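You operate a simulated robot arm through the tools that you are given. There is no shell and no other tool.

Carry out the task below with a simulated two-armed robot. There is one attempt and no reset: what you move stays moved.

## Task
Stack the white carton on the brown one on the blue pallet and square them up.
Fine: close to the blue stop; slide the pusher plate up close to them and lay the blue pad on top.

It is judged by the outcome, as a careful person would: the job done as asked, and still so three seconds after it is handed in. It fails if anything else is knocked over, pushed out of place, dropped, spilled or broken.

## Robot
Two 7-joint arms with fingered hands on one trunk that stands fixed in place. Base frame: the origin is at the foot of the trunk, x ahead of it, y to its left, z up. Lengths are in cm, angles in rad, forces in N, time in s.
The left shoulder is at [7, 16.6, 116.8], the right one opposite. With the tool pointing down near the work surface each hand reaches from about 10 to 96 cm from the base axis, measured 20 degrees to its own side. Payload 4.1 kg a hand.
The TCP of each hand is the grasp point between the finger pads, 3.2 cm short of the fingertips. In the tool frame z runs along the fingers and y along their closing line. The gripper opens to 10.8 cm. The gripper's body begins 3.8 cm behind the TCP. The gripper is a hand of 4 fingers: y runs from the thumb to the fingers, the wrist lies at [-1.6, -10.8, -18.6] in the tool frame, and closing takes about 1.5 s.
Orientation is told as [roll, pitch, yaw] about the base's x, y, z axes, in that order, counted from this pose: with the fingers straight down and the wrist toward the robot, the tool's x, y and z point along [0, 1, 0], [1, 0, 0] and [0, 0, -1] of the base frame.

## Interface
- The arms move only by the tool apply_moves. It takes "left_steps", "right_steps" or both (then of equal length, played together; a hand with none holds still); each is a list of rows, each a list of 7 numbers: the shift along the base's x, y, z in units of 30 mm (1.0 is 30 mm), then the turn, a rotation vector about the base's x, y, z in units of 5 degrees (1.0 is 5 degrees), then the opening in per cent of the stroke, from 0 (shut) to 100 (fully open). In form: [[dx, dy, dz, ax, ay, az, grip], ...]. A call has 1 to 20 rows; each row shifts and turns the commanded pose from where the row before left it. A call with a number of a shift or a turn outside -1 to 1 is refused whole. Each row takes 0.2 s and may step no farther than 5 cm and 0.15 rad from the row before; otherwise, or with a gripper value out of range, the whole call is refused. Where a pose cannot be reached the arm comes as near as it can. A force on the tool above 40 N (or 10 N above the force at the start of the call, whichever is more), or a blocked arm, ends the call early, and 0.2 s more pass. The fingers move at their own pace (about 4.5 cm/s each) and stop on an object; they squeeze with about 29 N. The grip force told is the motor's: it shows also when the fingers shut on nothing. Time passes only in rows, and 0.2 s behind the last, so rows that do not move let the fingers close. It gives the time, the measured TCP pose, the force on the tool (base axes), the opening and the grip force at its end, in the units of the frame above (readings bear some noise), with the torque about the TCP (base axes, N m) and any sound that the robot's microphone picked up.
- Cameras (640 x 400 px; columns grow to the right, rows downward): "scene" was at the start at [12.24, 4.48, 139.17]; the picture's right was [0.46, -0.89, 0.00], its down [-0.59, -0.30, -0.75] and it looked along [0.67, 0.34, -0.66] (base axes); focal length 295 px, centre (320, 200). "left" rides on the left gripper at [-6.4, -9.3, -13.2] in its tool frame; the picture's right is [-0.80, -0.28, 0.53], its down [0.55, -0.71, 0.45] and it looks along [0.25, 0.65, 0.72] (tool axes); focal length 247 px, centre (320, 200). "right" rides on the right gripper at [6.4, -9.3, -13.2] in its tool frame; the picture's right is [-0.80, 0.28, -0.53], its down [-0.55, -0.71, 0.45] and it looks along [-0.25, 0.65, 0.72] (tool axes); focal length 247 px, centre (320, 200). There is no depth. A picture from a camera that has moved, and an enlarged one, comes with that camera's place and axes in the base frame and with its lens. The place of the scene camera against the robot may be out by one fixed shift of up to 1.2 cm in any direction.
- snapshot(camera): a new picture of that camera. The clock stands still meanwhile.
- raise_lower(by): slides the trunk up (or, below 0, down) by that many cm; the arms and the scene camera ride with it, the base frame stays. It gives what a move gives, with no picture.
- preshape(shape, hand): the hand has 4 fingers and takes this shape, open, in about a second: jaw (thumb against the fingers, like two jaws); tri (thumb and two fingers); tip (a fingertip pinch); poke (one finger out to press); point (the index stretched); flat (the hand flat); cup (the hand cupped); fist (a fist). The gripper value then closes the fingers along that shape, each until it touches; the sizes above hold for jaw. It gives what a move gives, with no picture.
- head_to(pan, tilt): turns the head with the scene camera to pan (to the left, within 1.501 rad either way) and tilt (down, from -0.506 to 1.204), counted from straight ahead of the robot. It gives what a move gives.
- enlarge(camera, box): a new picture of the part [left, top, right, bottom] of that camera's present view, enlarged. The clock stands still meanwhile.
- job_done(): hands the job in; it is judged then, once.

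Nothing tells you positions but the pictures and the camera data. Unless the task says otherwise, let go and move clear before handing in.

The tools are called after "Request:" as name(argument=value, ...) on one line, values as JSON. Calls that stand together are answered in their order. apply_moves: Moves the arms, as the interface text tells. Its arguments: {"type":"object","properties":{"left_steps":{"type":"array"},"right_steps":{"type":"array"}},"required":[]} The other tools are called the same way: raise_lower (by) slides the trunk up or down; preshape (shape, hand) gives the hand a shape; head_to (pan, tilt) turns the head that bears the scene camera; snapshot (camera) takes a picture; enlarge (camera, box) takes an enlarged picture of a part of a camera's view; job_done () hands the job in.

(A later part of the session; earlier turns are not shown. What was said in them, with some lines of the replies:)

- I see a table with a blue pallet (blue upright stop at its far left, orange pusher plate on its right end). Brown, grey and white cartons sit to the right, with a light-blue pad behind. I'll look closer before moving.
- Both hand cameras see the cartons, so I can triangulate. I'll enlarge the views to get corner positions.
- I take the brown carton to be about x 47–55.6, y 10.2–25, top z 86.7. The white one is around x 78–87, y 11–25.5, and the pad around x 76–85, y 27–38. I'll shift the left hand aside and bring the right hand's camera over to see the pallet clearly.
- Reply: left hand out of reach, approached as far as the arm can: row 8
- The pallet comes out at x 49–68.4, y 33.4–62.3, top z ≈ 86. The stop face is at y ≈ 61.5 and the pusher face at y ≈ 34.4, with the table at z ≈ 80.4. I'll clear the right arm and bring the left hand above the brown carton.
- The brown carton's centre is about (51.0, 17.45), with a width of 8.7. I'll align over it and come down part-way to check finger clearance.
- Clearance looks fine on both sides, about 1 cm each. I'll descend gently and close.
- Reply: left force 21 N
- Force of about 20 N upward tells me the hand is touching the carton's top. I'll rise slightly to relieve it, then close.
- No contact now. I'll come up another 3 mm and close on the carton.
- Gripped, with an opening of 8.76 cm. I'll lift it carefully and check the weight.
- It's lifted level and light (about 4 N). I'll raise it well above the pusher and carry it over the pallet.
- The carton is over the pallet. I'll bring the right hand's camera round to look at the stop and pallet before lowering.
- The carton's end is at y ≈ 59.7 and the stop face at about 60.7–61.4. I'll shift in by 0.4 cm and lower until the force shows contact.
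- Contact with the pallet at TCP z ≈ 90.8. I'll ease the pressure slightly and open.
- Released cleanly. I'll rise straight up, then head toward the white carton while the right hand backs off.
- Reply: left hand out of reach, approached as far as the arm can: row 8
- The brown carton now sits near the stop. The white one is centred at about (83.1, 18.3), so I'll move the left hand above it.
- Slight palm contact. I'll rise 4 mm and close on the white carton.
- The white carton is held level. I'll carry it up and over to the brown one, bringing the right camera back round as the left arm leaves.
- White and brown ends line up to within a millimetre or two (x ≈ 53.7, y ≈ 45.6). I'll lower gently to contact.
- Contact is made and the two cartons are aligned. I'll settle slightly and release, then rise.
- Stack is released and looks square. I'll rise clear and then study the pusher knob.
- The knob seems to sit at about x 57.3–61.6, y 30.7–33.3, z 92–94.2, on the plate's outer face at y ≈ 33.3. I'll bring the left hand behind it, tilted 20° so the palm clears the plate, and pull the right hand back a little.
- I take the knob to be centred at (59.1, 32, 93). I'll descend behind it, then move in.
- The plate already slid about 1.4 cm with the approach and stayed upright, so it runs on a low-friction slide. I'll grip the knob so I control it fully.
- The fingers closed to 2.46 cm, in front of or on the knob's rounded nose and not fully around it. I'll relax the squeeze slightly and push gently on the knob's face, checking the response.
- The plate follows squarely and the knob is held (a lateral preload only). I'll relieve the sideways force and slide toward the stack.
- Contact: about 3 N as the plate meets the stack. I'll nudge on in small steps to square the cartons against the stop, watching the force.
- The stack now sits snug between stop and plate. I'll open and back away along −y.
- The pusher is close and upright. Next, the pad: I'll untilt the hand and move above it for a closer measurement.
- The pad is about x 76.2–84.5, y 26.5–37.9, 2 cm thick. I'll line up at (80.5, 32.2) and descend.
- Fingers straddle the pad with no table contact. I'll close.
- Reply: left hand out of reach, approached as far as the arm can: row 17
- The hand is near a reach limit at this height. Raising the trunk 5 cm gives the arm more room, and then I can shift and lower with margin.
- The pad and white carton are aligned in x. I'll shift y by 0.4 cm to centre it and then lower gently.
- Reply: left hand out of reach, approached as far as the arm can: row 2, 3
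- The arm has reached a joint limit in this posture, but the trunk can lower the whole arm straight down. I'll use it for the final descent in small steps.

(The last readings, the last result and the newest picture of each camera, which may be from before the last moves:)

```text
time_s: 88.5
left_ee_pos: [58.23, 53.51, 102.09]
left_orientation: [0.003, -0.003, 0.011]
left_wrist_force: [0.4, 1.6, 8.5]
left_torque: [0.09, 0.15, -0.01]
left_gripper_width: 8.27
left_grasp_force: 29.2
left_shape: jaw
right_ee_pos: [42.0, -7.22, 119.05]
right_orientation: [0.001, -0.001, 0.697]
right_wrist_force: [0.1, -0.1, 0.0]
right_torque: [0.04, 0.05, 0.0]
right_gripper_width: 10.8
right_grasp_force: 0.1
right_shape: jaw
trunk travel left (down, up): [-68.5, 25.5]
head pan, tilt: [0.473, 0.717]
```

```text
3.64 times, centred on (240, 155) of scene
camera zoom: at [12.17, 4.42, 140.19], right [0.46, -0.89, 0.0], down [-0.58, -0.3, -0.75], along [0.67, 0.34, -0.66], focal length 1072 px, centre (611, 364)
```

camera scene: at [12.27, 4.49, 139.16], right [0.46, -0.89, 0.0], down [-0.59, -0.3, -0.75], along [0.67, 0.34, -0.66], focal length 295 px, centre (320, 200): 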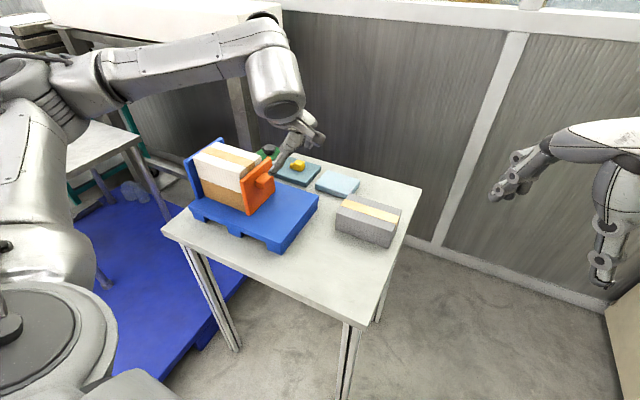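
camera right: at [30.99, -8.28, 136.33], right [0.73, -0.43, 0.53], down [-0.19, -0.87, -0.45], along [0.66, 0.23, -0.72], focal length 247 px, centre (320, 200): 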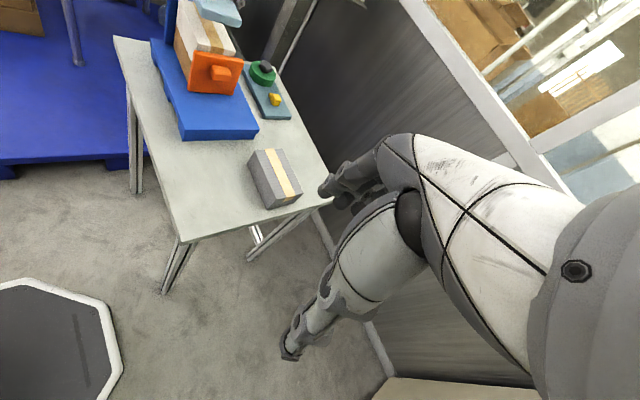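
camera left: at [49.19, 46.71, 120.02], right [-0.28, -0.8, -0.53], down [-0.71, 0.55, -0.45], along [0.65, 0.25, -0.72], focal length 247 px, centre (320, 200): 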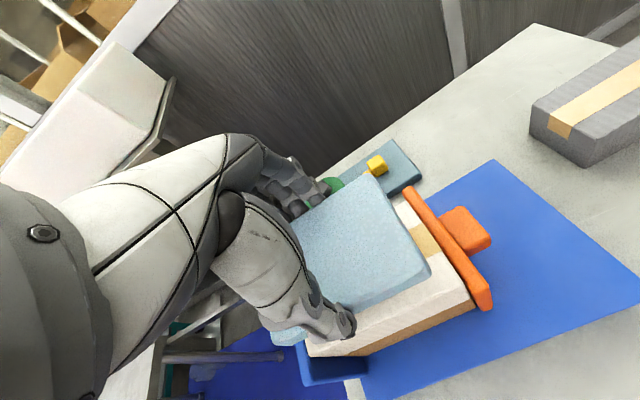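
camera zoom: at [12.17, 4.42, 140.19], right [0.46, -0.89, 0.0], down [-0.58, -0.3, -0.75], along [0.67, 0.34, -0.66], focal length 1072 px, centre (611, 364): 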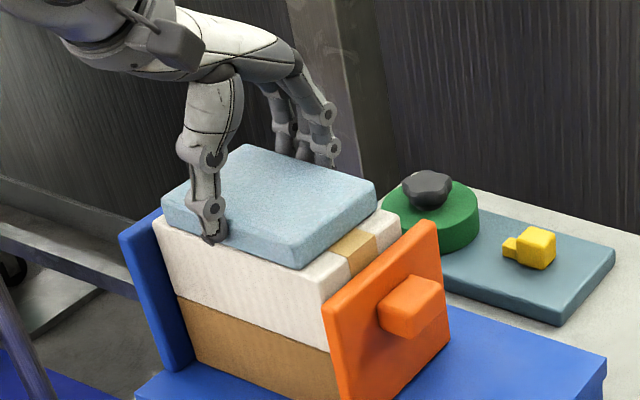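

Contact with 8.5 N: the pad is lying on the white carton. I'll relax slightly and open.

Request:
raise_lower(by=0.15)

Request:
apply_moves(left_steps=[[0, 0, 0, 0, 0, 0, 100], [0, 0, 0, 0, 0, 0, 100], [0, 0, 0, 0, 0, 0, 100], [0, 0, 0, 0, 0, 0, 100], [0, 0, 0, 0, 0, 0, 100]])

Request:
enlarge(camera="right", box=[170, 0, 270, 90])

Request:
enlarge(camera="scene", box=[190, 100, 290, 210])

```text
time_s: 89.1
left_ee_pos: [58.38, 53.64, 102.16]
left_orientation: [0.003, -0.002, 0.013]
left_wrist_force: [0.2, 0.5, 4.5]
left_torque: [0.04, 0.08, 0.02]
left_gripper_width: 8.25
left_grasp_force: 29.1
left_shape: jaw
right_ee_pos: [42.11, -7.39, 119.27]
right_orientation: [-0.001, -0.001, 0.698]
right_wrist_force: [0.2, 0.3, 0.0]
right_torque: [0.01, 0.01, 0.0]
right_gripper_width: 10.75
right_grasp_force: 0.0
right_shape: jaw
trunk travel left (down, up): [-68.7, 25.3]
head pan, tilt: [0.473, 0.717]
```

```text
time_s: 90.3
left_ee_pos: [58.38, 53.66, 102.11]
left_orientation: [0.002, -0.003, 0.01]
left_wrist_force: [-0.8, 0.1, 0.0]
left_torque: [0.01, -0.01, 0.01]
left_gripper_width: 10.78
left_grasp_force: 0.0
left_shape: jaw
right_ee_pos: [42.07, -7.28, 119.26]
right_orientation: [0.001, 0.001, 0.698]
right_wrist_force: [-0.5, -0.2, 0.9]
right_torque: [0.0, -0.04, 0.02]
right_gripper_width: 10.75
right_grasp_force: 0.0
right_shape: jaw
trunk travel left (down, up): [-68.7, 25.3]
head pan, tilt: [0.473, 0.717]
```

```text
4.44 times, centred on (220, 45) of right
camera zoom: at [30.96, -8.27, 132.49], right [0.73, -0.43, 0.53], down [-0.19, -0.87, -0.45], along [0.66, 0.23, -0.72], focal length 1098 px, centre (764, 889)
```

zoom: 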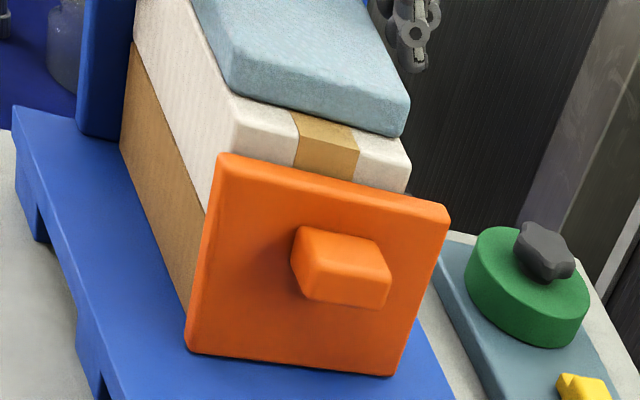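

```text
3.64 times, centred on (240, 155) of scene
camera zoom: at [12.26, 4.48, 140.31], right [0.46, -0.89, 0.0], down [-0.59, -0.3, -0.75], along [0.67, 0.34, -0.66], focal length 1072 px, centre (611, 364)
```

zoom: 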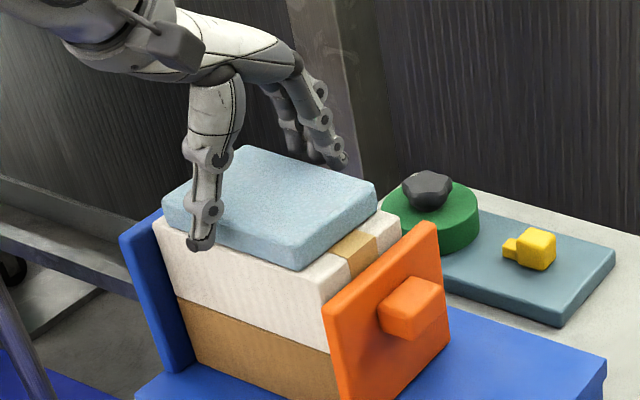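

The pad is released and lying flat. I'll rise straight up with the trunk and inspect.

Request:
raise_lower(by=12)

Request:
apply_moves(left_steps=[[0, -0.8, 0, 0, 0, 0, 100], [0, -0.8, 0, 0, 0, 0, 100], [-0.3, -0.8, 0, 0, 0, 0, 100], [-0.5, -0.8, 0, 0, 0, 0, 100], [-0.5, -0.8, 0, 0, 0, 0, 100], [-0.5, -0.8, 0, 0, 0, 0, 100], [0, 0, 0, 0, 0, 0, 100]])

Request:
snapshot(camera="scene")

Request:
enlarge(camera="scene", box=[170, 120, 310, 270])

Request:
enlarge(camera="right", box=[130, 0, 310, 150])

Request:
snapshot(camera="left")

```text
time_s: 91.8
left_ee_pos: [58.34, 53.66, 114.02]
left_orientation: [0.002, -0.001, 0.01]
left_wrist_force: [-0.3, -0.7, -0.1]
left_torque: [-0.02, -0.01, 0.04]
left_gripper_width: 10.74
left_grasp_force: 0.1
left_shape: jaw
right_ee_pos: [42.07, -7.25, 131.27]
right_orientation: [0.0, 0.0, 0.698]
right_wrist_force: [-0.5, -0.3, -0.3]
right_torque: [-0.01, -0.02, -0.01]
right_gripper_width: 10.75
right_grasp_force: 0.1
right_shape: jaw
trunk travel left (down, up): [-80.7, 13.3]
head pan, tilt: [0.473, 0.717]
```

```text
time_s: 93.4
left_ee_pos: [52.93, 39.14, 114.05]
left_orientation: [0.002, -0.002, 0.01]
left_wrist_force: [-1.1, -0.2, 0.2]
left_torque: [0.04, 0.02, -0.01]
left_gripper_width: 10.78
left_grasp_force: 0.0
left_shape: jaw
right_ee_pos: [42.2, -7.13, 131.31]
right_orientation: [0.0, -0.001, 0.698]
right_wrist_force: [-0.4, 0.7, -0.1]
right_torque: [-0.02, -0.01, -0.02]
right_gripper_width: 10.8
right_grasp_force: 0.1
right_shape: jaw
trunk travel left (down, up): [-80.7, 13.3]
head pan, tilt: [0.473, 0.717]
```

```text
taken
camera scene: at [12.25, 4.5, 152.31], right [0.46, -0.89, 0.0], down [-0.59, -0.3, -0.75], along [0.67, 0.34, -0.66], focal length 295 px, centre (320, 200)
```

scene: 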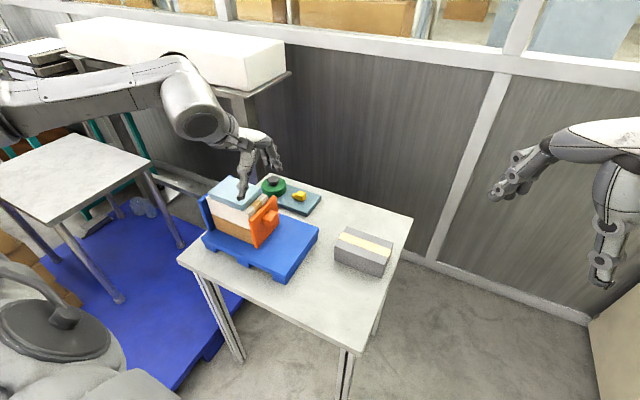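

```text
2.67 times, centred on (240, 195) of scene
camera zoom: at [12.25, 4.5, 152.31], right [0.46, -0.89, 0.0], down [-0.59, -0.3, -0.75], along [0.67, 0.34, -0.66], focal length 786 px, centre (533, 213)
```

zoom: 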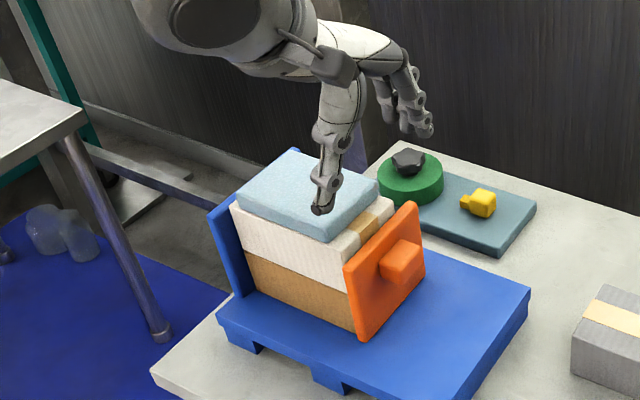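

```text
2.67 times, centred on (220, 75) of right
camera zoom: at [30.95, -8.25, 144.5], right [0.73, -0.43, 0.53], down [-0.19, -0.87, -0.45], along [0.66, 0.23, -0.72], focal length 659 px, centre (587, 533)
```

zoom: 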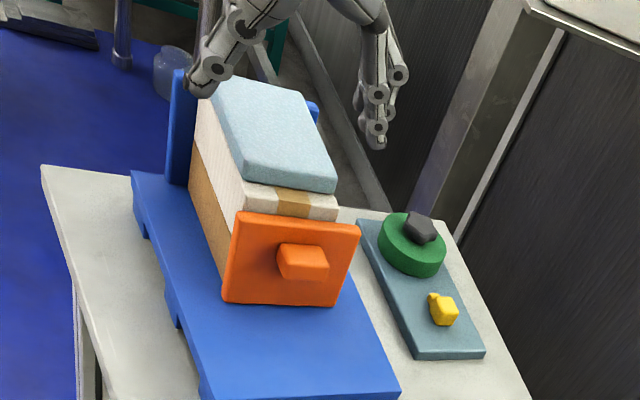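

```text
taken
camera left: at [43.76, 32.59, 127.24], right [-0.27, -0.8, -0.53], down [-0.71, 0.54, -0.45], along [0.65, 0.26, -0.72], focal length 247 px, centre (320, 200)
```

left: 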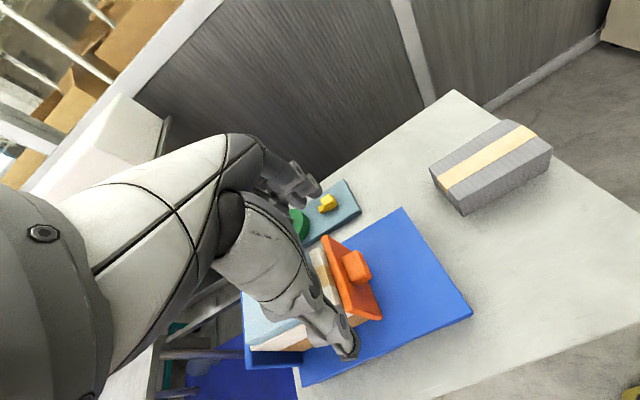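

Request:
apply_moves(left_steps=[[-0.5, -0.6, 0.2, 0, 0, 0, 100], [-0.5, -0.6, 0.2, 0, 0, 0, 100], [-0.5, -0.6, 0.2, 0, 0, 0, 100], [-0.5, -0.6, 0.2, 0, 0, 0, 100], [-0.5, -0.6, 0.2, 0, 0, 0, 100], [-0.5, -0.6, 0.2, 0, 0, 0, 100], [0, 0, 0, 0, 0, 0, 100]])

Request:
enlarge(camera="scene", box=[190, 160, 300, 270])

Request:
enlarge(camera="right", box=[170, 10, 270, 120])

Request:
snapshot(camera="left")

```text
time_s: 95.0
left_ee_pos: [44.02, 28.55, 117.86]
left_orientation: [0.0, -0.003, 0.011]
left_wrist_force: [0.4, 0.0, 0.0]
left_torque: [0.0, 0.02, 0.02]
left_gripper_width: 10.75
left_grasp_force: 0.1
left_shape: jaw
right_ee_pos: [41.92, -7.25, 131.31]
right_orientation: [0.001, 0.0, 0.697]
right_wrist_force: [0.2, -0.7, -0.8]
right_torque: [-0.01, 0.0, -0.03]
right_gripper_width: 10.76
right_grasp_force: 0.0
right_shape: jaw
trunk travel left (down, up): [-80.7, 13.3]
head pan, tilt: [0.473, 0.717]
```

```text
3.64 times, centred on (245, 215) of scene
camera zoom: at [12.23, 4.5, 152.32], right [0.46, -0.89, 0.0], down [-0.59, -0.3, -0.75], along [0.67, 0.34, -0.66], focal length 1072 px, centre (593, 146)
```

zoom: 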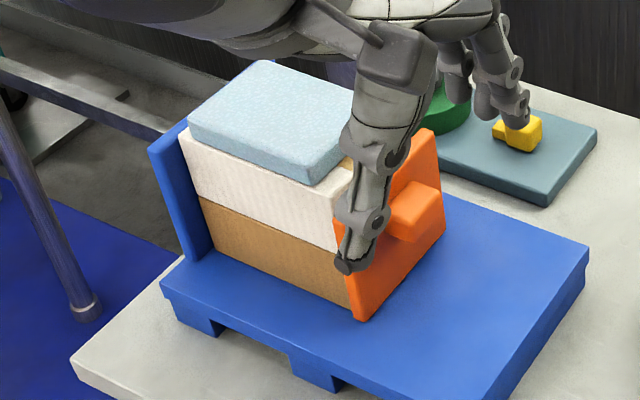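

```text
3.64 times, centred on (220, 65) of right
camera zoom: at [30.94, -8.26, 144.5], right [0.73, -0.43, 0.53], down [-0.19, -0.87, -0.45], along [0.66, 0.23, -0.72], focal length 898 px, centre (684, 691)
```

zoom: 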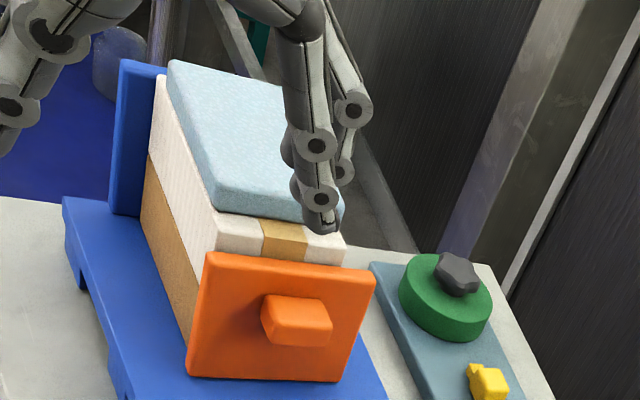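

```text
taken
camera left: at [34.75, 21.8, 130.88], right [-0.27, -0.8, -0.53], down [-0.71, 0.54, -0.45], along [0.65, 0.26, -0.72], focal length 247 px, centre (320, 200)
```

left: 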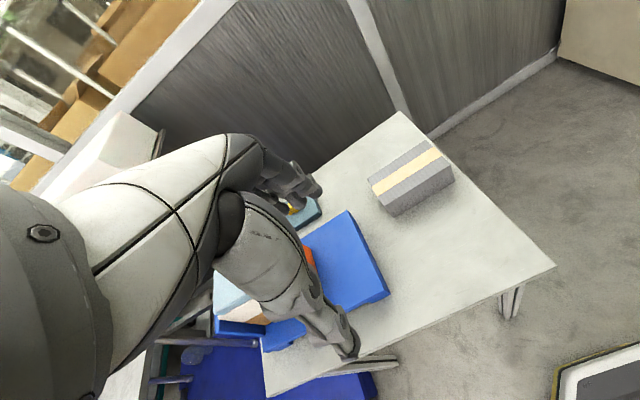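

White sits square on brown against the blue stop, the pusher plate is up close and upright, and the blue pad lies flat on top. Nothing else has moved and both hands are clear, so I'm handing the job in.

Request:
job_done()

```text
The job is handed in.
```

I've handed the job in. The white carton is stacked square on the brown one on the blue pallet, snug against the blue stop. The orange pusher plate is right up against the cartons and standing upright. The blue pad lies flat on top.

- **Squaring up:** I used the pusher plate to nudge both cartons the last centimetre or so toward the stop, which lined up their ends.
- **Everything else:** The grey carton and the tray with the green and yellow pieces look undisturbed in the last pictures. Both hands had let go and were well clear when I handed in.
- **How I checked:** I judged the final fit from the camera pictures and the forces felt during contact; I took no measurements afterwards.
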